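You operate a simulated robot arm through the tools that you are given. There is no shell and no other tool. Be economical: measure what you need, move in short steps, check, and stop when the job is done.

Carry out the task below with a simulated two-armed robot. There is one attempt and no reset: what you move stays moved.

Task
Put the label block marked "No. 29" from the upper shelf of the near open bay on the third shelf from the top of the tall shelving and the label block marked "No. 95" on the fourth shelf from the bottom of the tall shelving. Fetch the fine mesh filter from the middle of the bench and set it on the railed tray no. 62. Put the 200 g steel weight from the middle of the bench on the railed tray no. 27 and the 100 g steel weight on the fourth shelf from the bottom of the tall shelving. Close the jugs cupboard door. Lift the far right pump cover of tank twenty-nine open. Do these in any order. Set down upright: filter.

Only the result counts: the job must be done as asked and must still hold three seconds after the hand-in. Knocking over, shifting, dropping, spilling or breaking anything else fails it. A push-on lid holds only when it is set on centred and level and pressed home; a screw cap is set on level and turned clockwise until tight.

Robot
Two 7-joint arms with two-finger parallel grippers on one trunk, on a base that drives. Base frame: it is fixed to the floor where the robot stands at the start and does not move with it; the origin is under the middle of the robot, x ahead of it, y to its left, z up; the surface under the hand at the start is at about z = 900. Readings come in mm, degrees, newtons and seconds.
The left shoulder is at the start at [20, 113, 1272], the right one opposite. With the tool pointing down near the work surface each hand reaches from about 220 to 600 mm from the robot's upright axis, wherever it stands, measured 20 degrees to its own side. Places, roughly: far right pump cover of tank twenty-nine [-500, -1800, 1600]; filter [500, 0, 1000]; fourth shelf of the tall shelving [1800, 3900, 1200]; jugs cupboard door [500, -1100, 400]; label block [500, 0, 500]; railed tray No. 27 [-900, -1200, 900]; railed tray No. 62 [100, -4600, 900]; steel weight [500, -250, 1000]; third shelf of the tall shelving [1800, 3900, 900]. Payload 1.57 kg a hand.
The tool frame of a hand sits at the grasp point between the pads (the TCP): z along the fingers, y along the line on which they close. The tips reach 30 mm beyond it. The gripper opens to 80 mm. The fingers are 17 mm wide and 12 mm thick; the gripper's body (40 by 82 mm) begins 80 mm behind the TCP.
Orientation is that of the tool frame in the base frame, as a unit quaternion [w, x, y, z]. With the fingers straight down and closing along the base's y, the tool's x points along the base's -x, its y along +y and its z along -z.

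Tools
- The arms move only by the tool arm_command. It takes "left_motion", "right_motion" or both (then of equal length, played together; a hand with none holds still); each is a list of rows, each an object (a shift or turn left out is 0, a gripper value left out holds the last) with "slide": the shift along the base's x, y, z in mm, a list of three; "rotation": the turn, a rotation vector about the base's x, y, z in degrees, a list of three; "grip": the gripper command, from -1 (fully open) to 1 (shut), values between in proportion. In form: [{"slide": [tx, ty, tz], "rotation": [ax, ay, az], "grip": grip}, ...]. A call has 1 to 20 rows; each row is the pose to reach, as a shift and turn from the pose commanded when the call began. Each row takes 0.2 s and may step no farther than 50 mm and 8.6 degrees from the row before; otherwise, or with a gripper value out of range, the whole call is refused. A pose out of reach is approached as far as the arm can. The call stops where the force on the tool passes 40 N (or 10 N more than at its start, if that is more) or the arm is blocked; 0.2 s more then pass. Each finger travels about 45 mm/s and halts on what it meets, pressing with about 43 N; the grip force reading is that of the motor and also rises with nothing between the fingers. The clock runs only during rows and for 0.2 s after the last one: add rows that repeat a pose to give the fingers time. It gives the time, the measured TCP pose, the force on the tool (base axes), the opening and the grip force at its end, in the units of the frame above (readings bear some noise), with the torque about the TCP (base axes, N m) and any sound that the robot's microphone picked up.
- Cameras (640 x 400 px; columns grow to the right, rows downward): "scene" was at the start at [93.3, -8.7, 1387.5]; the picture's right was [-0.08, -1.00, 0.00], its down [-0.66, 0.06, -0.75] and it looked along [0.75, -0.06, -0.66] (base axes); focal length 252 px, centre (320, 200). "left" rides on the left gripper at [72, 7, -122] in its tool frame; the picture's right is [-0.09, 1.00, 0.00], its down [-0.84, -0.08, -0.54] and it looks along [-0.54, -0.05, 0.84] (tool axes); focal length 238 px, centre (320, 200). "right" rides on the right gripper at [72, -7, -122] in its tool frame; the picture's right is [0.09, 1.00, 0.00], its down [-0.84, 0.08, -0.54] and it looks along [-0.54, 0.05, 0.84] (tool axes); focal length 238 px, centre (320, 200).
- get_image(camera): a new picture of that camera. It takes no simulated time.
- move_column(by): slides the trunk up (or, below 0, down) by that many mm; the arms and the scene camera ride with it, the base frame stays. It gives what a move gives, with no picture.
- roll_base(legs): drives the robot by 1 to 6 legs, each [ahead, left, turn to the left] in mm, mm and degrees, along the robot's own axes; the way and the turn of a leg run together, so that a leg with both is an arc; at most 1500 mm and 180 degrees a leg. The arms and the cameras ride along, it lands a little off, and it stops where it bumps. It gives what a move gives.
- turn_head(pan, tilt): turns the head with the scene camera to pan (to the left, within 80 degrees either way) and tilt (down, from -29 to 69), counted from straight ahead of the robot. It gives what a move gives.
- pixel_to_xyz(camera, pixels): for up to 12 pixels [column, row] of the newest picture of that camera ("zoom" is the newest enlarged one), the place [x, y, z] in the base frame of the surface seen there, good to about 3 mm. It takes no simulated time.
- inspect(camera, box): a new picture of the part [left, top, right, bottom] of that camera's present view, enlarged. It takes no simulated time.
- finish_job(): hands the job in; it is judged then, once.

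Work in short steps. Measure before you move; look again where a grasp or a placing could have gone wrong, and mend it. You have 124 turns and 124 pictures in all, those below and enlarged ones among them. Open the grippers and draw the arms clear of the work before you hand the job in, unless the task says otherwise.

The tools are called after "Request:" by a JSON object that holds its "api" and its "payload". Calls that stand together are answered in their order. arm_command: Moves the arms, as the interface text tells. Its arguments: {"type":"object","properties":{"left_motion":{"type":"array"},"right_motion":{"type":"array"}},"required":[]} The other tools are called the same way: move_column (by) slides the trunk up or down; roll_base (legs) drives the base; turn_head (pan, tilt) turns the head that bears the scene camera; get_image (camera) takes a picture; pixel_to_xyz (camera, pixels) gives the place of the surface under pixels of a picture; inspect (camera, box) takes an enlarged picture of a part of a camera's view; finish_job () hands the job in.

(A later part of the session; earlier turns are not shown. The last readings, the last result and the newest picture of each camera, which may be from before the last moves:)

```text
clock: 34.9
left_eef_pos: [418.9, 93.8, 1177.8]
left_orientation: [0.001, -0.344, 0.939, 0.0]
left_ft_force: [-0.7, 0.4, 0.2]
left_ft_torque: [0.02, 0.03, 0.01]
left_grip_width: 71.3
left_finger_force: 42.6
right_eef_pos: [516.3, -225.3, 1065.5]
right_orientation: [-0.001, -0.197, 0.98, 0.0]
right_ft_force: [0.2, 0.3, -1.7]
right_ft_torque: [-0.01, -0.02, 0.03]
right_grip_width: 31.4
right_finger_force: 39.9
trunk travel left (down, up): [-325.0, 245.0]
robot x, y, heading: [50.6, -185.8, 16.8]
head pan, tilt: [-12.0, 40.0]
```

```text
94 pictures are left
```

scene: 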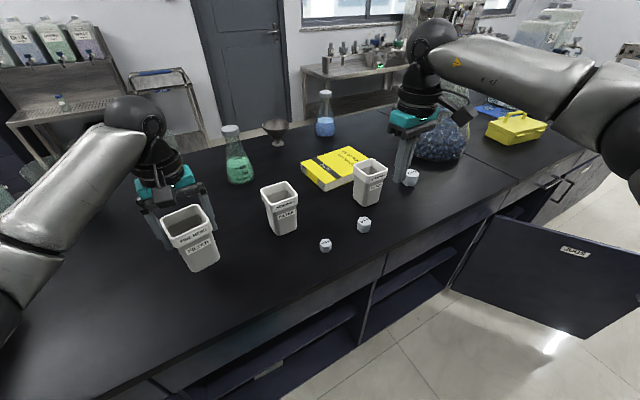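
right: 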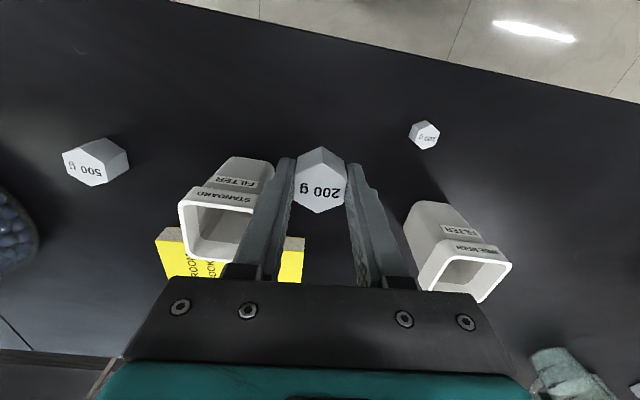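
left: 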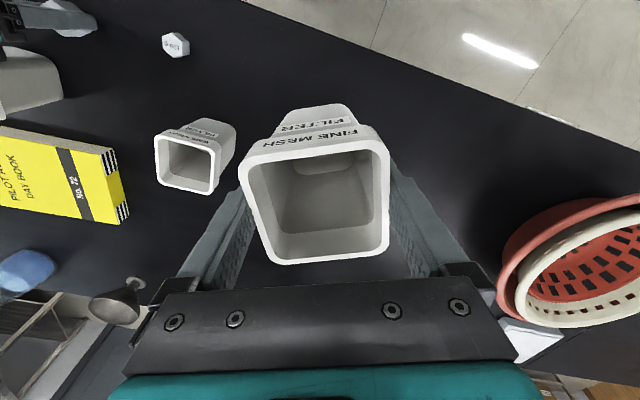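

Both objects are held. I draw the hands in gently, back off from the bench, and look to the right and rear.

Request:
{"api": "arm_command", "payload": {"left_motion": [{"slide": [-4, 0, 0]}, {"slide": [-10, -3, 0]}, {"slide": [-18, -6, 5]}, {"slide": [-26, -8, 8]}], "right_motion": [{"slide": [-8, -3, 10]}, {"slide": [-25, -7, 25]}, {"slide": [-45, -14, 40]}, {"slide": [-70, -20, 60]}]}}

Request:
{"api": "roll_base", "payload": {"legs": [[-400, 0, 0], [0, 0, -60]]}}

Request:
{"api": "turn_head", "payload": {"pan": 0, "tilt": 25}}

Request:
{"api": "get_image", "payload": {"camera": "scene"}}

Request:
{"api": "turn_head", "payload": {"pan": -78, "tilt": 25}}

Request:
{"api": "get_image", "payload": {"camera": "scene"}}

```text
clock: 35.9
left_eef_pos: [391.2, 85.0, 1186.7]
left_orientation: [-0.001, -0.346, 0.938, 0.0]
left_ft_force: [0.6, 0.7, 0.3]
left_ft_torque: [-0.02, -0.01, 0.04]
left_grip_width: 71.0
left_finger_force: 43.1
right_eef_pos: [446.0, -245.4, 1125.4]
right_orientation: [-0.001, -0.197, 0.98, 0.0]
right_ft_force: [0.0, 0.2, -0.9]
right_ft_torque: [-0.02, 0.03, 0.0]
right_grip_width: 31.6
right_finger_force: 39.9
trunk travel left (down, up): [-325.0, 245.0]
robot x, y, heading: [50.9, -185.8, 16.8]
head pan, tilt: [-12.0, 40.0]
```

```text
clock: 41.0
left_eef_pos: [74.9, -462.9, 1186.8]
left_orientation: [-0.001, 0.174, 0.985, 0.0]
left_ft_force: [0.0, -0.4, -1.2]
left_ft_torque: [-0.04, -0.02, 0.03]
left_grip_width: 70.8
left_finger_force: 43.2
right_eef_pos: [-183.5, -673.6, 1125.9]
right_orientation: [0.0, 0.321, 0.947, 0.0]
right_ft_force: [0.2, 0.4, -1.4]
right_ft_torque: [0.02, 0.01, 0.01]
right_grip_width: 31.2
right_finger_force: 40.0
trunk travel left (down, up): [-325.0, 245.0]
robot x, y, heading: [-329.2, -302.9, -43.5]
head pan, tilt: [-12.0, 40.0]
```

```text
clock: 41.8
left_eef_pos: [75.7, -463.2, 1186.1]
left_orientation: [0.0, 0.173, 0.985, 0.001]
left_ft_force: [-0.4, 0.3, -0.6]
left_ft_torque: [0.02, -0.01, -0.01]
left_grip_width: 70.5
left_finger_force: 42.7
right_eef_pos: [-184.7, -672.1, 1125.4]
right_orientation: [-0.001, 0.322, 0.947, 0.001]
right_ft_force: [-0.2, -0.3, -1.9]
right_ft_torque: [0.02, -0.03, 0.0]
right_grip_width: 31.6
right_finger_force: 40.1
trunk travel left (down, up): [-325.0, 245.0]
robot x, y, heading: [-328.3, -300.5, -43.2]
head pan, tilt: [0.0, 25.0]
```

```text
93 pictures are left
```

scene: 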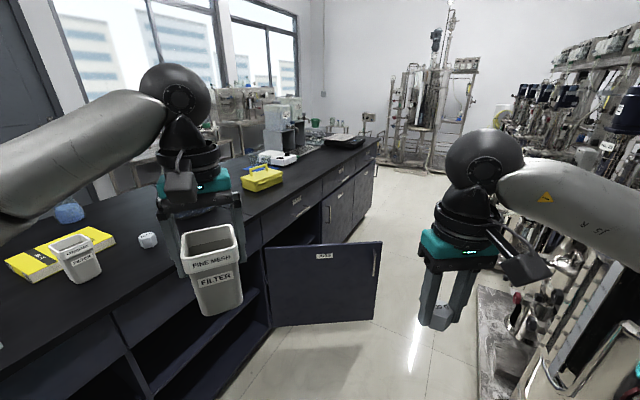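

```text
clock: 43.3
left_eef_pos: [74.8, -462.9, 1187.5]
left_orientation: [0.0, 0.174, 0.985, 0.0]
left_ft_force: [1.0, -0.1, -0.8]
left_ft_torque: [0.01, 0.02, 0.03]
left_grip_width: 70.6
left_finger_force: 42.2
right_eef_pos: [-183.2, -672.2, 1125.2]
right_orientation: [0.0, 0.321, 0.947, 0.001]
right_ft_force: [-0.1, 0.7, -2.5]
right_ft_torque: [0.03, -0.01, -0.01]
right_grip_width: 31.5
right_finger_force: 40.6
trunk travel left (down, up): [-325.0, 245.0]
robot x, y, heading: [-328.7, -300.5, -43.5]
head pan, tilt: [-78.0, 25.0]
```

```text
92 pictures are left
```

scene: 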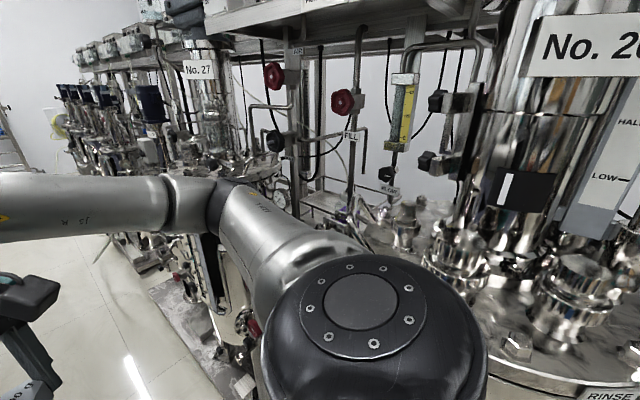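

I find out where the No. 27 rig's tray is by probing points in this view.

Request:
{"api": "inspect", "payload": {"camera": "scene", "box": [150, 40, 470, 240]}}

Request:
{"api": "pixel_to_xyz", "payload": {"camera": "scene", "pixels": [[330, 210], [300, 195], [350, 240], [200, 70], [210, 160], [400, 210], [240, 165], [195, 250], [520, 190], [130, 245], [145, 105], [590, 50]]}}

```text
2.00 times, centred on (310, 140) of scene
```

zoom: 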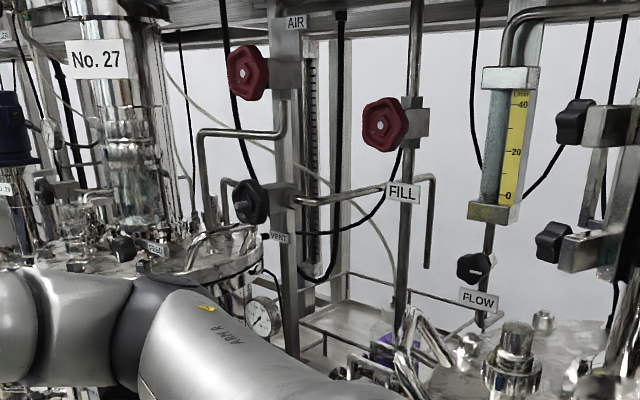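

```text
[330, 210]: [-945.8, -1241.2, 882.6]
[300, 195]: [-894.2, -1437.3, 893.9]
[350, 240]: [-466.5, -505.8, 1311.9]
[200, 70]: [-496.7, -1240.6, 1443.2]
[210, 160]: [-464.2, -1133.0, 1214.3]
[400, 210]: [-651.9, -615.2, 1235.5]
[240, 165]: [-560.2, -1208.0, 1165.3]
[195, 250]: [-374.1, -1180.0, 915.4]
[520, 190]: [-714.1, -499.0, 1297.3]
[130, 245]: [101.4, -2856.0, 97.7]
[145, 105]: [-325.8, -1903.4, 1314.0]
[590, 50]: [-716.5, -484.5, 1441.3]
```

The tray lies behind the rigs' front piping, between rigs 28 and 27. I drive to mid-aisle in front of that gap and look again.

Request:
{"api": "roll_base", "payload": {"legs": [[530, 10, 0], [0, 0, -40]]}}

Request:
{"api": "turn_head", "payload": {"pan": -75, "tilt": 22}}

Request:
{"api": "get_image", "payload": {"camera": "scene"}}

Request:
{"api": "turn_head", "payload": {"pan": -20, "tilt": 22}}

Request:
{"api": "get_image", "payload": {"camera": "scene"}}

```text
clock: 48.3
left_eef_pos: [267.5, -1042.0, 1186.7]
left_orientation: [0.0, 0.5, 0.866, 0.0]
left_ft_force: [-0.3, 0.4, -0.9]
left_ft_torque: [0.0, -0.01, 0.0]
left_grip_width: 70.8
left_finger_force: 43.2
right_eef_pos: [-65.7, -1036.6, 1125.4]
right_orientation: [0.0, 0.627, 0.779, 0.001]
right_ft_force: [-1.1, 0.2, -1.8]
right_ft_torque: [0.01, 0.02, 0.0]
right_grip_width: 31.3
right_finger_force: 39.8
trunk travel left (down, up): [-325.0, 245.0]
robot x, y, heading: [65.0, -659.8, -83.4]
head pan, tilt: [-78.0, 25.0]
```

```text
clock: 48.9
left_eef_pos: [267.5, -1043.3, 1187.0]
left_orientation: [0.0, 0.5, 0.866, 0.0]
left_ft_force: [-0.6, 0.4, -1.5]
left_ft_torque: [-0.02, 0.01, -0.03]
left_grip_width: 70.9
left_finger_force: 43.0
right_eef_pos: [-66.4, -1036.2, 1126.1]
right_orientation: [-0.001, 0.626, 0.779, 0.0]
right_ft_force: [-0.3, 0.6, -2.8]
right_ft_torque: [0.01, 0.01, 0.01]
right_grip_width: 31.4
right_finger_force: 40.4
trunk travel left (down, up): [-325.0, 245.0]
robot x, y, heading: [61.1, -659.4, -83.5]
head pan, tilt: [-75.0, 22.0]
```

```text
90 pictures are left
```

scene: 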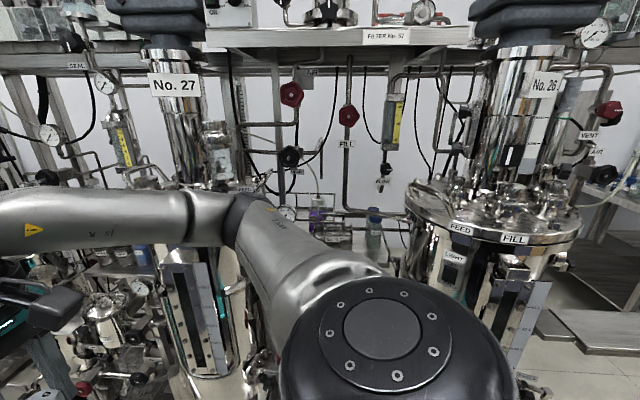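

```text
clock: 50.1
left_eef_pos: [267.6, -1042.4, 1186.2]
left_orientation: [0.0, 0.5, 0.866, 0.0]
left_ft_force: [0.3, 0.0, -0.3]
left_ft_torque: [0.0, -0.01, -0.01]
left_grip_width: 70.5
left_finger_force: 43.1
right_eef_pos: [-65.7, -1036.9, 1125.1]
right_orientation: [0.0, 0.627, 0.779, 0.0]
right_ft_force: [-0.6, -0.3, -2.0]
right_ft_torque: [0.01, 0.02, -0.02]
right_grip_width: 31.0
right_finger_force: 39.8
trunk travel left (down, up): [-325.0, 245.0]
robot x, y, heading: [64.5, -657.5, -83.4]
head pan, tilt: [-20.0, 22.0]
```

```text
89 pictures are left
```

scene: 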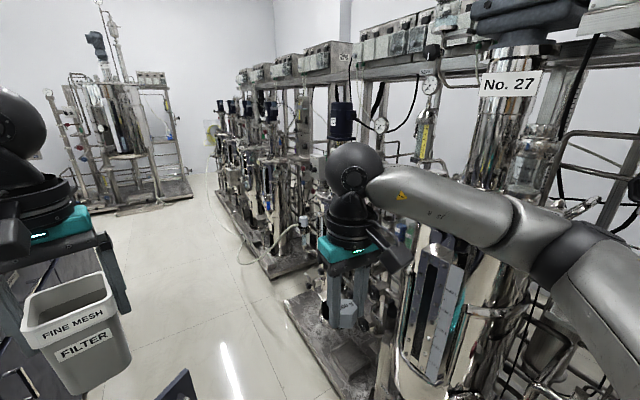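

I look again toward the gap between tanks 27 and 26, enlarged, to locate the tray.

Request:
{"api": "turn_head", "payload": {"pan": -75, "tilt": 22}}

Request:
{"api": "inspect", "payload": {"camera": "scene", "box": [220, 130, 460, 280]}}

Request:
{"api": "pixel_to_xyz", "payload": {"camera": "zoom", "pixels": [[330, 230], [330, 300], [290, 245], [410, 305], [450, 230], [240, 230], [200, 180], [180, 250], [370, 280], [480, 290], [340, 255]]}}

Request:
{"api": "pixel_to_xyz", "payload": {"camera": "scene", "pixels": [[175, 85], [545, 85], [510, 240], [190, 300], [600, 340], [610, 310], [530, 380], [630, 200], [180, 40], [330, 5], [500, 30], [390, 40]]}}

```text
clock: 51.4
left_eef_pos: [267.2, -1042.1, 1186.0]
left_orientation: [0.0, 0.5, 0.866, 0.0]
left_ft_force: [1.2, -0.3, -1.4]
left_ft_torque: [0.04, -0.02, -0.02]
left_grip_width: 70.4
left_finger_force: 42.6
right_eef_pos: [-65.6, -1034.3, 1124.7]
right_orientation: [0.0, 0.627, 0.779, 0.0]
right_ft_force: [-0.2, 0.9, -1.8]
right_ft_torque: [0.03, 0.01, -0.04]
right_grip_width: 31.0
right_finger_force: 40.7
trunk travel left (down, up): [-325.0, 245.0]
robot x, y, heading: [62.4, -660.8, -83.4]
head pan, tilt: [-75.0, 22.0]
```

```text
2.67 times, centred on (340, 205) of scene
```

zoom: 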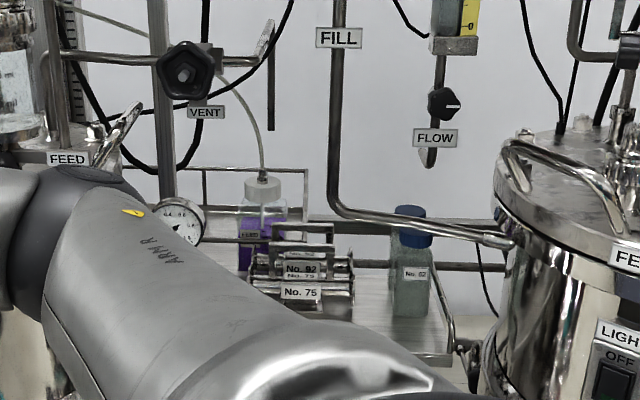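

```text
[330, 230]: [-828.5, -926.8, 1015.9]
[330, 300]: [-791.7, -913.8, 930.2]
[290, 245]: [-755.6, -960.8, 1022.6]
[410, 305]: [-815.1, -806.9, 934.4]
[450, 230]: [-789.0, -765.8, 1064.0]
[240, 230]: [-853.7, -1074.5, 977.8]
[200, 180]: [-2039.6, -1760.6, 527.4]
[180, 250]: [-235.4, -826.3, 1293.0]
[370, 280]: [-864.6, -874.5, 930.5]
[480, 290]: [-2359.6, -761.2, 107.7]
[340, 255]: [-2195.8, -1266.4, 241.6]
```

```text
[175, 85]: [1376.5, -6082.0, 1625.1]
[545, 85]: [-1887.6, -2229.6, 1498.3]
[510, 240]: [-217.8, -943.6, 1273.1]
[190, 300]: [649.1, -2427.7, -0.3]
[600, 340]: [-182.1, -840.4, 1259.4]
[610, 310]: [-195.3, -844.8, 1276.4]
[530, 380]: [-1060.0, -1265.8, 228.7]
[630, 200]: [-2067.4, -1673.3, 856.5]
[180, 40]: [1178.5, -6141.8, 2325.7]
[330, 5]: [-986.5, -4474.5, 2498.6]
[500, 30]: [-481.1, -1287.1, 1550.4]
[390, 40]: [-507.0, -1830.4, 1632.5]
```

The tray is reachable only from the back aisle. I retreat along the front aisle past the start position and look for the way around the rigs' near end.

Request:
{"api": "roll_base", "payload": {"legs": [[0, 0, 10], [-1450, 0, 0]]}}

Request:
{"api": "turn_head", "payload": {"pan": -60, "tilt": 25}}

Request:
{"api": "get_image", "payload": {"camera": "scene"}}

```text
clock: 59.3
left_eef_pos: [-85.0, 388.6, 1186.7]
left_orientation: [0.0, 0.418, 0.908, -0.001]
left_ft_force: [0.1, 0.2, -1.0]
left_ft_torque: [-0.01, -0.03, 0.0]
left_grip_width: 70.4
left_finger_force: 42.9
right_eef_pos: [-414.1, 334.8, 1126.0]
right_orientation: [0.0, 0.552, 0.834, 0.0]
right_ft_force: [-0.4, 0.8, -2.6]
right_ft_torque: [0.0, 0.02, 0.04]
right_grip_width: 31.4
right_finger_force: 40.0
trunk travel left (down, up): [-325.0, 245.0]
robot x, y, heading: [-353.6, 733.2, -73.3]
head pan, tilt: [-75.0, 22.0]
```

```text
clock: 60.0
left_eef_pos: [-85.4, 389.2, 1186.8]
left_orientation: [0.0, 0.418, 0.909, 0.0]
left_ft_force: [0.3, 0.3, -0.8]
left_ft_torque: [0.0, -0.03, 0.02]
left_grip_width: 70.5
left_finger_force: 43.0
right_eef_pos: [-413.4, 335.7, 1124.8]
right_orientation: [0.0, 0.552, 0.834, 0.0]
right_ft_force: [-0.6, -0.4, -1.1]
right_ft_torque: [-0.02, -0.01, 0.01]
right_grip_width: 31.2
right_finger_force: 40.4
trunk travel left (down, up): [-325.0, 245.0]
robot x, y, heading: [-357.7, 728.8, -73.1]
head pan, tilt: [-60.0, 25.0]
```

```text
87 pictures are left
```

scene: 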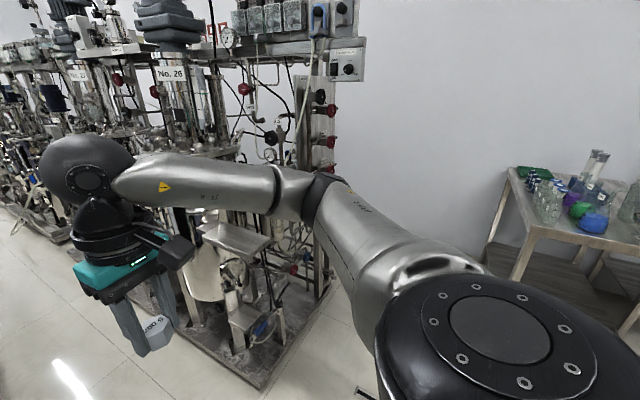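

The rig's near end and open floor behind it are visible; I measure the skid corners and the table's feet.

Request:
{"api": "pixel_to_xyz", "payload": {"camera": "scene", "pixels": [[265, 382], [333, 292], [210, 345], [490, 240], [515, 275], [625, 330], [345, 60], [450, 120], [360, 330], [250, 235]]}}

Request:
{"api": "roll_base", "payload": {"legs": [[0, 0, -60]]}}

Request:
{"api": "get_image", "payload": {"camera": "scene"}}

```text
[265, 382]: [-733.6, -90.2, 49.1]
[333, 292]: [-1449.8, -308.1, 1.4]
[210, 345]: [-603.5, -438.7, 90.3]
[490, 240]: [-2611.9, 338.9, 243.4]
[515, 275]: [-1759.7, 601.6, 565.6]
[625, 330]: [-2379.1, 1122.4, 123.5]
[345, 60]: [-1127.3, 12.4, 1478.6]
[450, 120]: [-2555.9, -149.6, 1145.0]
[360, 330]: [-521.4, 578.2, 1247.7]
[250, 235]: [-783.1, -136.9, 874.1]
```

```text
clock: 63.1
left_eef_pos: [-515.8, 324.6, 1186.2]
left_orientation: [0.0, 0.817, 0.576, 0.001]
left_ft_force: [-0.4, -0.6, -0.5]
left_ft_torque: [0.0, -0.02, 0.01]
left_grip_width: 70.6
left_finger_force: 43.4
right_eef_pos: [-726.8, 582.6, 1125.9]
right_orientation: [-0.001, 0.895, 0.445, 0.0]
right_ft_force: [0.6, 0.0, -2.9]
right_ft_torque: [-0.02, -0.03, -0.03]
right_grip_width: 31.0
right_finger_force: 40.1
trunk travel left (down, up): [-325.0, 245.0]
robot x, y, heading: [-355.6, 732.9, -132.8]
head pan, tilt: [-60.0, 25.0]
```

```text
86 pictures are left
```

scene: 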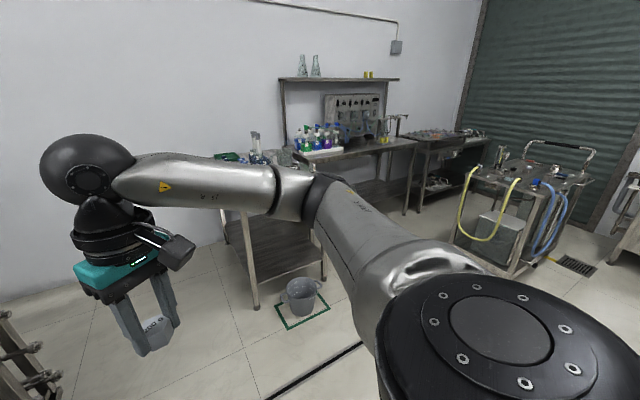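

I measure the bin, the floor line, and the table to plan the route.

Request:
{"api": "pixel_to_xyz", "payload": {"camera": "scene", "pixels": [[300, 310], [280, 325], [360, 343], [270, 395], [255, 305], [225, 240], [320, 278], [100, 220], [55, 390], [505, 272], [450, 240]]}}

Request:
{"api": "turn_head", "payload": {"pan": 0, "tilt": 35}}

Request:
{"api": "get_image", "payload": {"camera": "scene"}}

```text
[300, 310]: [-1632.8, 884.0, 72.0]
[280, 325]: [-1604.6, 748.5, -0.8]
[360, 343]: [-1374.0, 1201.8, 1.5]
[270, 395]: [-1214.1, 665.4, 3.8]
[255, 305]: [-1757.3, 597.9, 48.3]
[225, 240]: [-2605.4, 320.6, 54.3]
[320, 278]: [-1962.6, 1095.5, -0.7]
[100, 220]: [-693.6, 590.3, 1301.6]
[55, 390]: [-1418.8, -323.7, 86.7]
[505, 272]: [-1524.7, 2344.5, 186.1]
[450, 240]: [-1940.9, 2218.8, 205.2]
```

```text
clock: 64.4
left_eef_pos: [-515.4, 324.0, 1187.2]
left_orientation: [0.0, 0.817, 0.577, 0.0]
left_ft_force: [-0.5, -0.8, -0.7]
left_ft_torque: [0.0, -0.03, -0.01]
left_grip_width: 70.6
left_finger_force: 43.2
right_eef_pos: [-727.0, 582.9, 1125.1]
right_orientation: [0.0, 0.895, 0.446, 0.0]
right_ft_force: [-0.7, -0.8, -2.5]
right_ft_torque: [0.0, 0.02, -0.01]
right_grip_width: 31.2
right_finger_force: 40.0
trunk travel left (down, up): [-325.0, 245.0]
robot x, y, heading: [-355.1, 729.2, -133.1]
head pan, tilt: [0.0, 35.0]
```

```text
85 pictures are left
```

scene: 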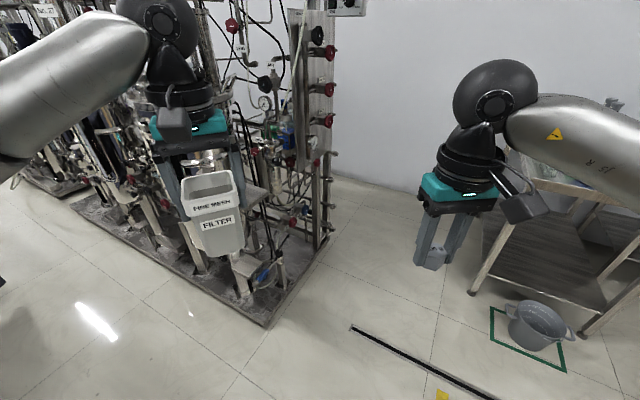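

The passage between rig end (v≈127) and table (v≈1080) is about 950 mm wide. I drive through its middle into the back aisle, then turn left to face the rigs from behind.

Request:
{"api": "roll_base", "payload": {"legs": [[0, 0, -30], [935, 100, 0], [935, 100, 0], [0, 0, 90]]}}

Request:
{"api": "get_image", "payload": {"camera": "scene"}}

```text
clock: 79.1
left_eef_pos: [-1810.9, -337.4, 1186.7]
left_orientation: [-0.001, 0.417, 0.909, 0.0]
left_ft_force: [-0.3, 0.0, -0.4]
left_ft_torque: [-0.02, 0.01, 0.01]
left_grip_width: 70.5
left_finger_force: 42.9
right_eef_pos: [-2139.7, -390.8, 1125.1]
right_orientation: [-0.001, 0.55, 0.835, 0.0]
right_ft_force: [-0.8, 0.0, -2.1]
right_ft_torque: [0.03, 0.03, -0.01]
right_grip_width: 31.5
right_finger_force: 40.4
trunk travel left (down, up): [-325.0, 245.0]
robot x, y, heading: [-2085.1, 1.5, -72.9]
head pan, tilt: [0.0, 35.0]
```

```text
84 pictures are left
```

scene: 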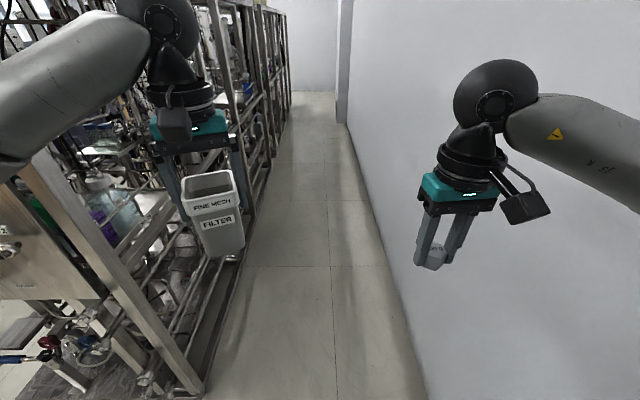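

The back aisle is clear. I measure its width and the tray positions from here.

Request:
{"api": "pixel_to_xyz", "payload": {"camera": "scene", "pixels": [[410, 360], [360, 200], [346, 122], [205, 385], [245, 255], [285, 120], [115, 205], [85, 155], [185, 330], [300, 92], [60, 200]]}}

Request:
{"api": "inspect", "payload": {"camera": "scene", "box": [0, 60, 320, 260]}}

```text
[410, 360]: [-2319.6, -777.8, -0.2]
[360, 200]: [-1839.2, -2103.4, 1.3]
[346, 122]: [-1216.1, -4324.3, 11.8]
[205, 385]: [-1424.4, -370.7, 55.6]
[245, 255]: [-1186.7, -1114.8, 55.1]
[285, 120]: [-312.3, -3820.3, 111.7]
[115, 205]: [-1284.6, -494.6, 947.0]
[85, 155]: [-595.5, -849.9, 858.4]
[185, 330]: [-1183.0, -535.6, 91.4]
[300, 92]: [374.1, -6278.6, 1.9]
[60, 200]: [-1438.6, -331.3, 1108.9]
```

```text
2.00 times, centred on (160, 160) of scene
```

zoom: 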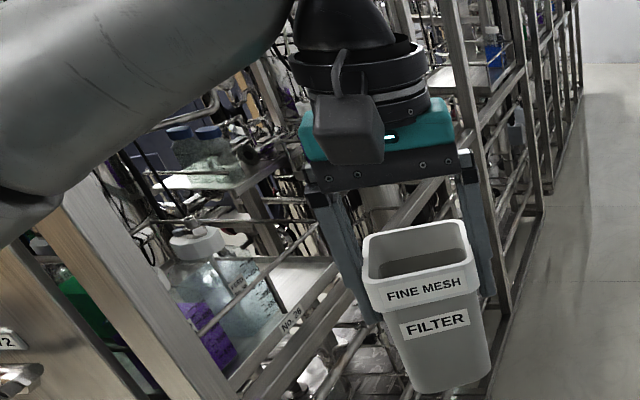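

Tray "No. 26" is the first one along the back, so 27 is next (v≈-890). I tuck the hands in slightly, drive along the aisle and turn to face the rig.

Request:
{"api": "arm_command", "payload": {"left_motion": [{"slide": [-3, 10, 0]}, {"slide": [-8, 25, 0]}, {"slide": [-13, 42, 0]}, {"slide": [-18, 57, 0]}], "right_motion": [{"slide": [-3, 10, 0]}, {"slide": [-7, 22, 0]}, {"slide": [-12, 38, 0]}, {"slide": [-15, 50, 0]}]}}

Request:
{"api": "roll_base", "payload": {"legs": [[1345, 0, 0], [0, 0, 90]]}}

Request:
{"api": "turn_head", "payload": {"pan": 0, "tilt": 30}}

Request:
{"api": "get_image", "payload": {"camera": "scene"}}

```text
clock: 80.1
left_eef_pos: [-1827.7, -279.1, 1186.4]
left_orientation: [0.0, 0.417, 0.909, 0.0]
left_ft_force: [-0.1, 0.4, -0.5]
left_ft_torque: [0.0, 0.0, 0.03]
left_grip_width: 70.6
left_finger_force: 42.5
right_eef_pos: [-2155.1, -341.4, 1126.3]
right_orientation: [-0.001, 0.551, 0.834, 0.001]
right_ft_force: [-0.4, -0.4, -2.4]
right_ft_torque: [0.02, 0.01, 0.01]
right_grip_width: 31.4
right_finger_force: 40.3
trunk travel left (down, up): [-325.0, 245.0]
robot x, y, heading: [-2082.3, 1.5, -72.6]
head pan, tilt: [0.0, 35.0]
```

```text
clock: 90.6
left_eef_pos: [-1402.7, -1033.3, 1186.4]
left_orientation: [0.0, -0.332, 0.943, 0.0]
left_ft_force: [0.3, 1.0, -0.2]
left_ft_torque: [0.02, 0.01, 0.01]
left_grip_width: 70.5
left_finger_force: 42.7
right_eef_pos: [-1350.7, -1361.0, 1125.6]
right_orientation: [-0.001, -0.186, 0.983, -0.001]
right_ft_force: [-0.2, 0.2, -2.3]
right_ft_torque: [0.02, -0.01, 0.05]
right_grip_width: 31.5
right_finger_force: 40.1
trunk travel left (down, up): [-325.0, 245.0]
robot x, y, heading: [-1694.4, -1276.5, 15.5]
head pan, tilt: [0.0, 35.0]
```

```text
clock: 91.3
left_eef_pos: [-1402.6, -1033.4, 1185.7]
left_orientation: [0.0, -0.333, 0.943, 0.0]
left_ft_force: [-0.4, -0.6, -0.7]
left_ft_torque: [-0.03, -0.04, 0.01]
left_grip_width: 70.8
left_finger_force: 43.0
right_eef_pos: [-1351.5, -1362.0, 1125.0]
right_orientation: [-0.001, -0.186, 0.983, 0.0]
right_ft_force: [-0.2, -0.2, -0.9]
right_ft_torque: [0.03, 0.03, -0.03]
right_grip_width: 31.6
right_finger_force: 40.2
trunk travel left (down, up): [-325.0, 245.0]
robot x, y, heading: [-1693.2, -1277.9, 15.3]
head pan, tilt: [0.0, 30.0]
```

```text
82 pictures are left
```

scene: 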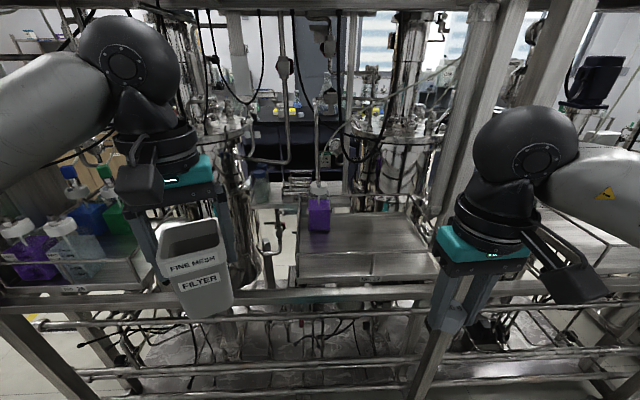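

The railed tray is directly ahead at about (365,245). I check its label and measure it and the frame bars.

Request:
{"api": "inspect", "payload": {"camera": "scene", "box": [230, 170, 470, 320]}}

Request:
{"api": "pixel_to_xyz", "payload": {"camera": "scene", "pixels": [[365, 235], [300, 280], [432, 278], [310, 220], [400, 215], [365, 270], [365, 290], [318, 215], [435, 335], [350, 275], [480, 120]]}}

```text
2.67 times, centred on (350, 245) of scene
```

zoom: 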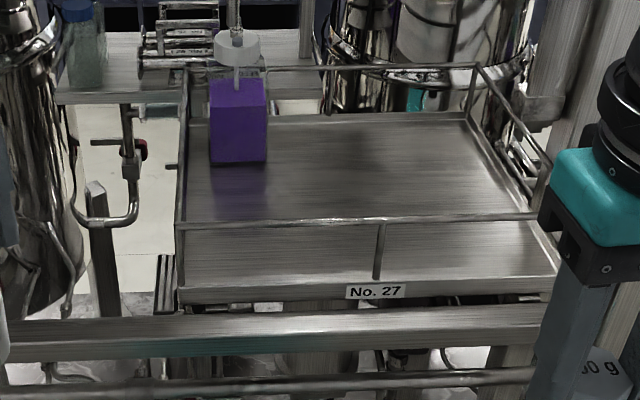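

```text
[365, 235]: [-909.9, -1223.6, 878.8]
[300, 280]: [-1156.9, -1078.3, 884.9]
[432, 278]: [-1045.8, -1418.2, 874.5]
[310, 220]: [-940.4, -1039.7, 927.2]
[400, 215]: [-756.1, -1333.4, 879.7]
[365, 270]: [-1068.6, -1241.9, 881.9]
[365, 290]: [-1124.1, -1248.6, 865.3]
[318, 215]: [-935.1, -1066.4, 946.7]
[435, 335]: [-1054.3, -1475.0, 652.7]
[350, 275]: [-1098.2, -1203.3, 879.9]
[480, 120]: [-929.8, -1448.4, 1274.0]
```

Tray No. 27 confirmed (surface z≈880). I drive 220 mm closer, square up, and look again with the rail heights measured.

Request:
{"api": "roll_base", "payload": {"legs": [[220, 0, 1.5]]}}

Request:
{"api": "turn_head", "payload": {"pan": -15, "tilt": 45}}

Request:
{"api": "get_image", "payload": {"camera": "scene"}}

Request:
{"api": "get_image", "payload": {"camera": "right"}}

```text
clock: 93.0
left_eef_pos: [-1196.3, -964.6, 1186.1]
left_orientation: [0.0, -0.344, 0.939, 0.0]
left_ft_force: [0.6, 0.3, 0.2]
left_ft_torque: [0.02, 0.01, 0.02]
left_grip_width: 70.6
left_finger_force: 42.7
right_eef_pos: [-1137.7, -1290.8, 1123.4]
right_orientation: [0.0, -0.197, 0.98, -0.001]
right_ft_force: [0.2, 0.1, -1.5]
right_ft_torque: [-0.01, 0.03, 0.01]
right_grip_width: 31.4
right_finger_force: 40.1
trunk travel left (down, up): [-325.0, 245.0]
robot x, y, heading: [-1484.0, -1216.4, 16.5]
head pan, tilt: [0.0, 30.0]
```

```text
clock: 93.7
left_eef_pos: [-1197.7, -965.0, 1186.7]
left_orientation: [0.0, -0.344, 0.939, 0.0]
left_ft_force: [0.2, 1.1, -1.0]
left_ft_torque: [0.0, -0.02, 0.02]
left_grip_width: 70.3
left_finger_force: 43.6
right_eef_pos: [-1138.5, -1290.6, 1124.4]
right_orientation: [-0.001, -0.196, 0.981, 0.0]
right_ft_force: [-0.8, 0.4, -1.6]
right_ft_torque: [0.01, 0.02, 0.02]
right_grip_width: 31.3
right_finger_force: 39.8
trunk travel left (down, up): [-325.0, 245.0]
robot x, y, heading: [-1479.4, -1218.0, 16.6]
head pan, tilt: [-15.0, 45.0]
```

```text
80 pictures are left
```

scene: 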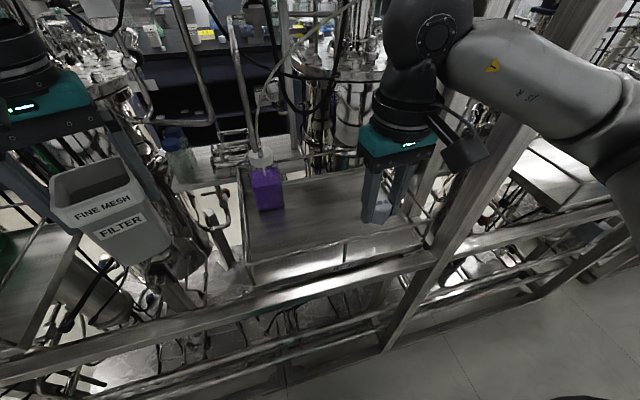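

```text
79 pictures are left
```

right: 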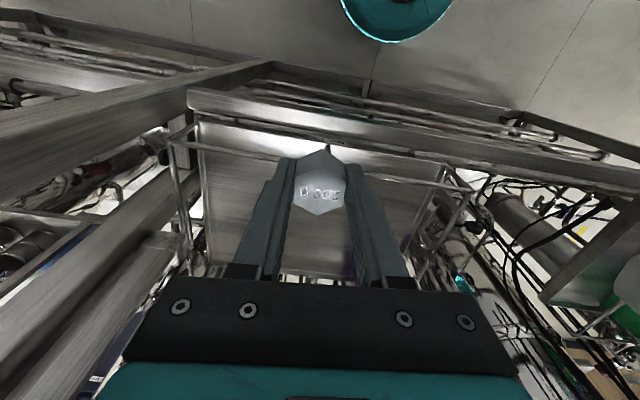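

I carry the weight forward to over the tray at about (-967,-1223).

Request:
{"api": "arm_command", "payload": {"right_motion": [{"slide": [10, 4, 0]}, {"slide": [30, 12, 0]}, {"slide": [55, 22, 0]}, {"slide": [85, 34, 0]}, {"slide": [115, 46, 0]}, {"slide": [145, 58, 0]}, {"slide": [165, 66, 0]}, {"slide": [171, 68, -10]}, {"slide": [171, 68, -30]}, {"slide": [171, 68, -60]}, {"slide": [171, 68, -90]}]}}

Request:
{"api": "get_image", "payload": {"camera": "right"}}

Request:
{"api": "inspect", "payload": {"camera": "scene", "box": [220, 110, 460, 260]}}

```text
clock: 96.1
left_eef_pos: [-1196.3, -965.3, 1186.0]
left_orientation: [0.0, -0.343, 0.939, 0.0]
left_ft_force: [-0.3, 0.2, -1.2]
left_ft_torque: [-0.02, -0.02, 0.0]
left_grip_width: 70.4
left_finger_force: 42.7
right_eef_pos: [-966.4, -1223.9, 1035.0]
right_orientation: [-0.001, -0.197, 0.98, 0.001]
right_ft_force: [-0.2, 0.4, -2.7]
right_ft_torque: [0.01, 0.03, -0.02]
right_grip_width: 31.3
right_finger_force: 40.3
trunk travel left (down, up): [-325.0, 245.0]
robot x, y, heading: [-1480.9, -1216.7, 17.0]
head pan, tilt: [-15.0, 45.0]
```

```text
78 pictures are left
```

right: 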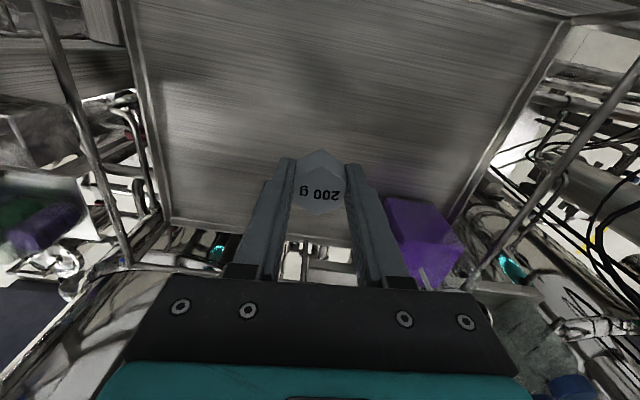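

```text
2.67 times, centred on (340, 185) of scene
```

zoom: 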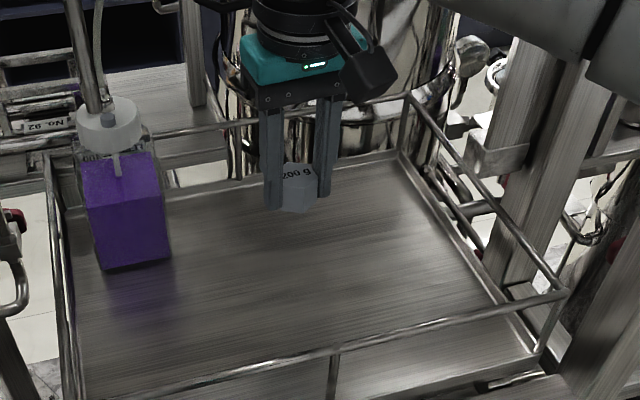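

The weight hangs over free tray surface. I lower it to the tray and release.

Request:
{"api": "arm_command", "payload": {"right_motion": [{"slide": [0, 0, -30]}, {"slide": [0, 0, -60]}, {"slide": [0, 0, -85]}, {"slide": [0, 0, -105]}, {"slide": [0, 0, -115]}, {"slide": [0, 0, -119]}, {"slide": [0, 0, -122]}, {"slide": [0, 0, -123]}]}}

Request:
{"api": "inspect", "payload": {"camera": "scene", "box": [280, 130, 440, 230]}}

```text
clock: 97.9
left_eef_pos: [-1198.4, -966.2, 1187.7]
left_orientation: [0.001, -0.343, 0.939, 0.001]
left_ft_force: [-0.5, 0.0, -0.7]
left_ft_torque: [0.01, 0.02, 0.02]
left_grip_width: 70.5
left_finger_force: 43.2
right_eef_pos: [-966.3, -1224.1, 912.9]
right_orientation: [0.0, -0.196, 0.981, 0.001]
right_ft_force: [-1.1, -2.4, 4.3]
right_ft_torque: [-0.05, 0.07, -0.01]
right_grip_width: 31.5
right_finger_force: 40.6
trunk travel left (down, up): [-325.0, 245.0]
robot x, y, heading: [-1482.4, -1215.3, 16.7]
head pan, tilt: [-15.0, 45.0]
```

```text
4.00 times, centred on (360, 180) of scene
```

zoom: 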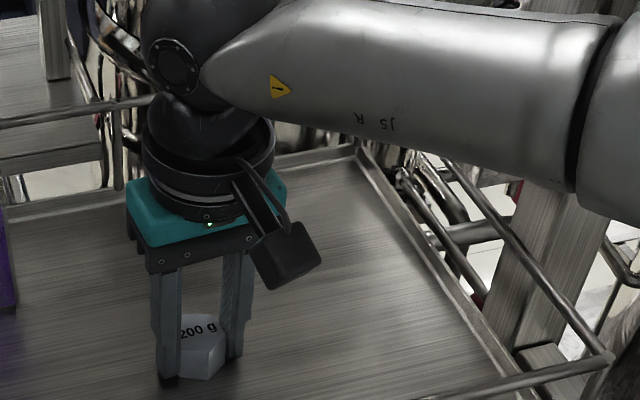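

Contact is felt (+4 N), the weight is on the tray. I release and rise.

Request:
{"api": "arm_command", "payload": {"right_motion": [{"slide": [0, 0, 0.5], "grip": 0.1}, {"slide": [0, 0, 0.5], "grip": -0.2}, {"slide": [0, 0, 0.5], "grip": -0.3}, {"slide": [0, 0, 0.5], "grip": -0.3}, {"slide": [0, 0, 10]}, {"slide": [0, 0, 35]}, {"slide": [0, 0, 75]}, {"slide": [0, 0, 120]}, {"slide": [0, 0, 165]}, {"slide": [0, 0, 205]}, {"slide": [-40, -12, 212]}, {"slide": [-85, -26, 212]}, {"slide": [-130, -40, 212]}, {"slide": [-175, -53, 212]}]}}

Request:
{"api": "inspect", "payload": {"camera": "scene", "box": [220, 110, 460, 260]}}

```text
clock: 100.9
left_eef_pos: [-1196.9, -964.6, 1185.9]
left_orientation: [0.001, -0.344, 0.939, 0.0]
left_ft_force: [0.1, -0.1, -0.5]
left_ft_torque: [0.0, 0.01, 0.01]
left_grip_width: 70.4
left_finger_force: 42.6
right_eef_pos: [-1143.1, -1277.3, 1123.7]
right_orientation: [-0.001, -0.196, 0.981, -0.001]
right_ft_force: [0.1, 0.3, 0.0]
right_ft_torque: [-0.01, 0.01, 0.01]
right_grip_width: 51.9
right_finger_force: 0.2
trunk travel left (down, up): [-325.0, 245.0]
robot x, y, heading: [-1480.6, -1218.2, 16.9]
head pan, tilt: [-15.0, 45.0]
```

```text
2.67 times, centred on (340, 185) of scene
```

zoom: 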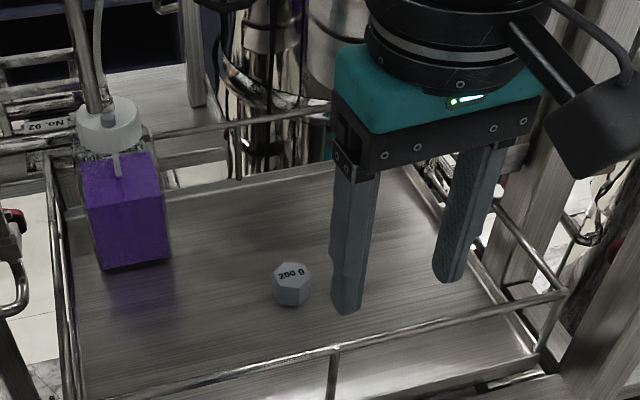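

The 200 g weight stands on tray 27. I back off and look up along the rigs toward tank 29's pump covers.

Request:
{"api": "roll_base", "payload": {"legs": [[-210, 0, 0], [0, 0, -35]]}}

Request:
{"api": "turn_head", "payload": {"pan": 5, "tilt": -5}}

Request:
{"api": "get_image", "payload": {"camera": "scene"}}

```text
clock: 104.2
left_eef_pos: [-1304.1, -1235.3, 1187.4]
left_orientation: [0.0, -0.045, 0.999, -0.001]
left_ft_force: [-0.1, 0.0, -1.4]
left_ft_torque: [-0.01, -0.05, 0.0]
left_grip_width: 70.4
left_finger_force: 42.9
right_eef_pos: [-1436.5, -1521.7, 1123.5]
right_orientation: [-0.001, 0.107, 0.994, 0.001]
right_ft_force: [-0.5, 0.5, -0.1]
right_ft_torque: [-0.01, -0.02, -0.01]
right_grip_width: 51.9
right_finger_force: 0.0
trunk travel left (down, up): [-325.0, 245.0]
robot x, y, heading: [-1681.3, -1276.4, -18.4]
head pan, tilt: [-15.0, 45.0]
```

```text
clock: 105.4
left_eef_pos: [-1304.3, -1233.8, 1188.2]
left_orientation: [0.0, -0.046, 0.999, 0.0]
left_ft_force: [-0.1, -0.2, -1.0]
left_ft_torque: [0.0, 0.02, -0.01]
left_grip_width: 70.4
left_finger_force: 43.3
right_eef_pos: [-1435.4, -1521.3, 1123.8]
right_orientation: [-0.001, 0.107, 0.994, -0.001]
right_ft_force: [-0.2, -0.2, 0.2]
right_ft_torque: [-0.01, 0.03, -0.01]
right_grip_width: 52.0
right_finger_force: 0.1
trunk travel left (down, up): [-325.0, 245.0]
robot x, y, heading: [-1681.8, -1274.1, -18.5]
head pan, tilt: [5.0, -5.0]
```

```text
74 pictures are left
```

scene: 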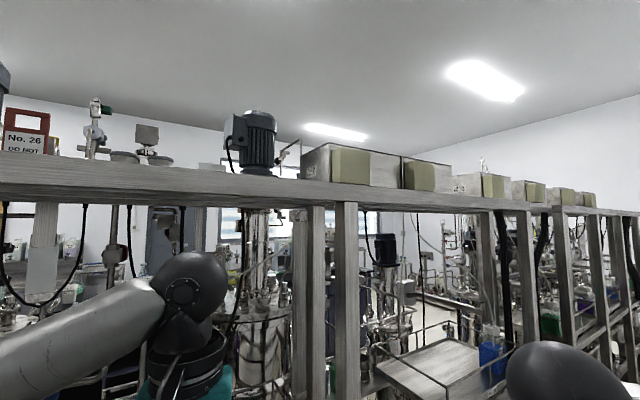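

I enlarge the boxes along the top shelf.

Request:
{"api": "inspect", "payload": {"camera": "scene", "box": [280, 120, 480, 245]}}

Request:
{"api": "pixel_to_xyz", "payload": {"camera": "scene", "pixels": [[320, 165], [350, 165], [420, 175], [490, 185], [530, 190], [250, 130], [330, 200], [380, 195], [305, 160], [400, 170], [450, 190]]}}

```text
3.20 times, centred on (380, 182) of scene
```

zoom: 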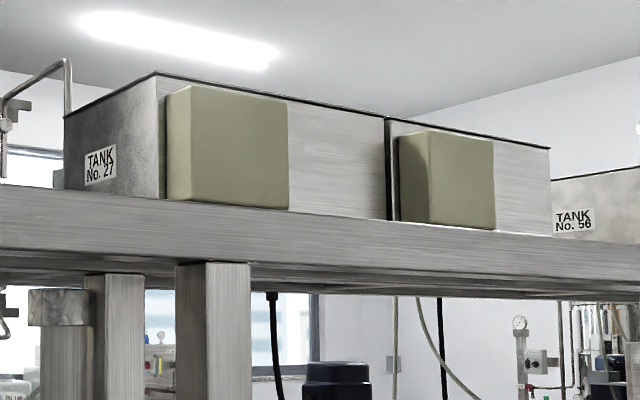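

```text
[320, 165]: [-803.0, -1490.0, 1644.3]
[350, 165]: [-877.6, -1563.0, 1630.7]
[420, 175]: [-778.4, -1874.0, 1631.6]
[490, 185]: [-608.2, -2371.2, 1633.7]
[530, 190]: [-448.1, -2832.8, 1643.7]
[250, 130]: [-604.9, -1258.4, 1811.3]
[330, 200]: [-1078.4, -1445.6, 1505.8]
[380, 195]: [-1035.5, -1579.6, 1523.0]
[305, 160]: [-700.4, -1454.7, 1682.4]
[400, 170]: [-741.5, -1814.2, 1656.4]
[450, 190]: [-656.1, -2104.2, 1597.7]
```

I zoom further to read the sign of the nearest box group.

Request:
{"api": "inspect", "payload": {"camera": "scene", "box": [295, 140, 375, 190]}}

```text
8.00 times, centred on (335, 165) of scene
```

zoom: 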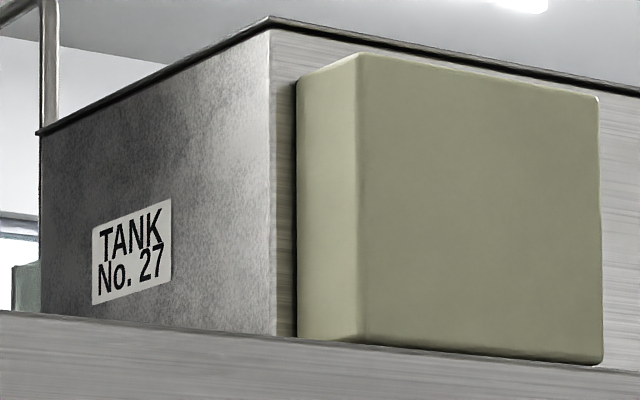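

That group is Tank 27. I turn down the back aisle and check the way to tray 62.

Request:
{"api": "roll_base", "payload": {"legs": [[0, 0, -54.5]]}}

Request:
{"api": "turn_head", "payload": {"pan": 10, "tilt": 15}}

Request:
{"api": "get_image", "payload": {"camera": "scene"}}

```text
clock: 108.2
left_eef_pos: [-1426.9, -1559.8, 1185.9]
left_orientation: [0.0, 0.416, 0.91, 0.0]
left_ft_force: [-0.1, 0.1, -0.6]
left_ft_torque: [0.03, 0.03, -0.02]
left_grip_width: 70.4
left_finger_force: 43.3
right_eef_pos: [-1737.9, -1620.1, 1123.5]
right_orientation: [-0.001, 0.549, 0.836, 0.001]
right_ft_force: [0.6, -0.4, -0.1]
right_ft_torque: [0.0, 0.0, 0.02]
right_grip_width: 51.9
right_finger_force: 0.1
trunk travel left (down, up): [-325.0, 245.0]
robot x, y, heading: [-1682.3, -1277.2, -72.4]
head pan, tilt: [5.0, -5.0]
```

```text
clock: 109.1
left_eef_pos: [-1427.1, -1558.7, 1186.7]
left_orientation: [0.0, 0.416, 0.909, -0.001]
left_ft_force: [-1.1, -1.1, -0.5]
left_ft_torque: [-0.01, 0.03, 0.02]
left_grip_width: 70.5
left_finger_force: 43.2
right_eef_pos: [-1737.8, -1618.9, 1123.5]
right_orientation: [-0.001, 0.549, 0.836, 0.001]
right_ft_force: [0.1, -0.6, -1.0]
right_ft_torque: [0.0, -0.03, 0.01]
right_grip_width: 52.1
right_finger_force: 0.2
trunk travel left (down, up): [-325.0, 245.0]
robot x, y, heading: [-1683.8, -1276.4, -72.3]
head pan, tilt: [10.0, 15.0]
```

```text
71 pictures are left
```

scene: 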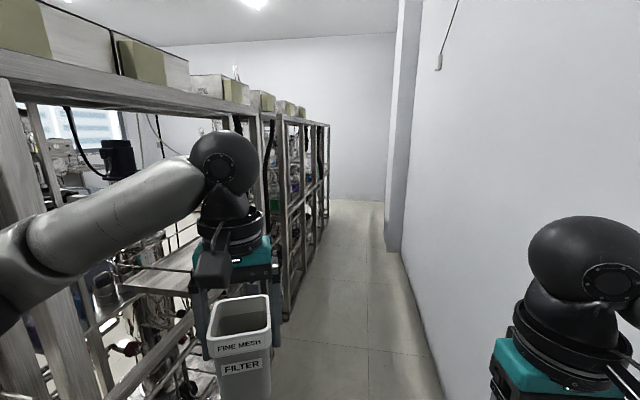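

Path looks open; I measure the wall pillar and the farther rig edge to keep clear.

Request:
{"api": "pixel_to_xyz", "payload": {"camera": "scene", "pixels": [[386, 248], [402, 250], [290, 315], [325, 220], [420, 310], [340, 205], [380, 205], [300, 290]]}}

```text
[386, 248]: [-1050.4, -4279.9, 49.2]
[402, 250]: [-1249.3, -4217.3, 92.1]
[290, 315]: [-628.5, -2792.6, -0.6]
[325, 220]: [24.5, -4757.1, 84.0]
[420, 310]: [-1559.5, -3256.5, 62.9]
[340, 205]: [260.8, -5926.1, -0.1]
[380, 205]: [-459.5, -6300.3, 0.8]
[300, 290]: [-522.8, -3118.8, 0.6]
```

The aisle at the pillar is about 880 mm wide (u −1360…−2246). I drive through its middle, stopping short of the pillar to check.

Request:
{"api": "roll_base", "payload": {"legs": [[1400, 60, 0], [1300, 60, 0]]}}

Request:
{"api": "turn_head", "payload": {"pan": 30, "tilt": 15}}

Request:
{"api": "get_image", "payload": {"camera": "scene"}}

```text
clock: 122.2
left_eef_pos: [-546.3, -4116.6, 1187.6]
left_orientation: [0.0, 0.428, 0.904, 0.001]
left_ft_force: [-1.3, 0.6, -0.5]
left_ft_torque: [0.01, 0.02, -0.05]
left_grip_width: 70.5
left_finger_force: 42.5
right_eef_pos: [-858.2, -4167.7, 1123.2]
right_orientation: [0.0, 0.56, 0.829, 0.001]
right_ft_force: [0.0, 0.0, 0.3]
right_ft_torque: [-0.03, -0.02, -0.01]
right_grip_width: 52.1
right_finger_force: 0.1
trunk travel left (down, up): [-325.0, 245.0]
robot x, y, heading: [-794.1, -3826.4, -74.1]
head pan, tilt: [10.0, 15.0]
```

```text
clock: 123.0
left_eef_pos: [-546.5, -4116.3, 1186.0]
left_orientation: [0.0, 0.427, 0.904, 0.0]
left_ft_force: [-0.3, -0.3, -0.5]
left_ft_torque: [-0.04, 0.0, 0.03]
left_grip_width: 70.7
left_finger_force: 43.2
right_eef_pos: [-858.0, -4166.8, 1123.7]
right_orientation: [-0.001, 0.562, 0.827, 0.001]
right_ft_force: [-0.1, -0.8, 0.7]
right_ft_torque: [0.0, 0.05, 0.01]
right_grip_width: 51.9
right_finger_force: 0.1
trunk travel left (down, up): [-325.0, 245.0]
robot x, y, heading: [-795.2, -3826.8, -74.3]
head pan, tilt: [30.0, 15.0]
```

```text
70 pictures are left
```

scene: 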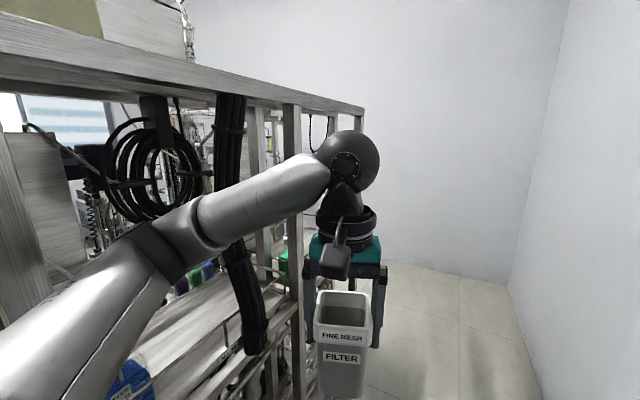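

The way is free; I drive on to the last trays, turn to face the rig and look.

Request:
{"api": "roll_base", "payload": {"legs": [[1100, 20, 1.5], [0, 0, 90]]}}

Request:
{"api": "turn_head", "payload": {"pan": 5, "tilt": 35}}

Request:
{"api": "get_image", "payload": {"camera": "scene"}}

```text
clock: 124.6
left_eef_pos: [-516.0, -4200.7, 1187.9]
left_orientation: [0.002, 0.429, 0.903, -0.003]
left_ft_force: [0.7, 0.3, -0.2]
left_ft_torque: [0.05, -0.01, -0.01]
left_grip_width: 70.5
left_finger_force: 42.6
right_eef_pos: [-832.7, -4249.9, 1123.6]
right_orientation: [-0.004, 0.565, 0.825, -0.003]
right_ft_force: [0.0, -0.5, 0.7]
right_ft_torque: [-0.05, 0.0, 0.01]
right_grip_width: 51.7
right_finger_force: 0.1
trunk travel left (down, up): [-325.0, 245.0]
robot x, y, heading: [-767.4, -3917.9, -74.6]
head pan, tilt: [30.0, 15.0]
stopped in leg 1: the robot was blocked; the commanded pose is now the measured one
```

```text
clock: 125.5
left_eef_pos: [-516.7, -4199.8, 1189.5]
left_orientation: [0.002, 0.429, 0.903, -0.004]
left_ft_force: [0.1, -0.1, 0.5]
left_ft_torque: [-0.03, -0.01, -0.01]
left_grip_width: 70.2
left_finger_force: 43.4
right_eef_pos: [-832.1, -4249.2, 1124.0]
right_orientation: [-0.004, 0.564, 0.826, -0.003]
right_ft_force: [-0.8, -0.7, -0.2]
right_ft_torque: [-0.02, 0.04, 0.0]
right_grip_width: 51.5
right_finger_force: 0.1
trunk travel left (down, up): [-325.0, 245.0]
robot x, y, heading: [-762.0, -3920.4, -74.3]
head pan, tilt: [5.0, 35.0]
```

```text
69 pictures are left
```

scene: 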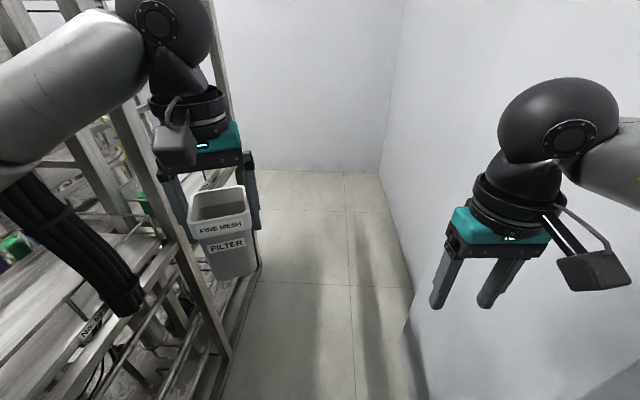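

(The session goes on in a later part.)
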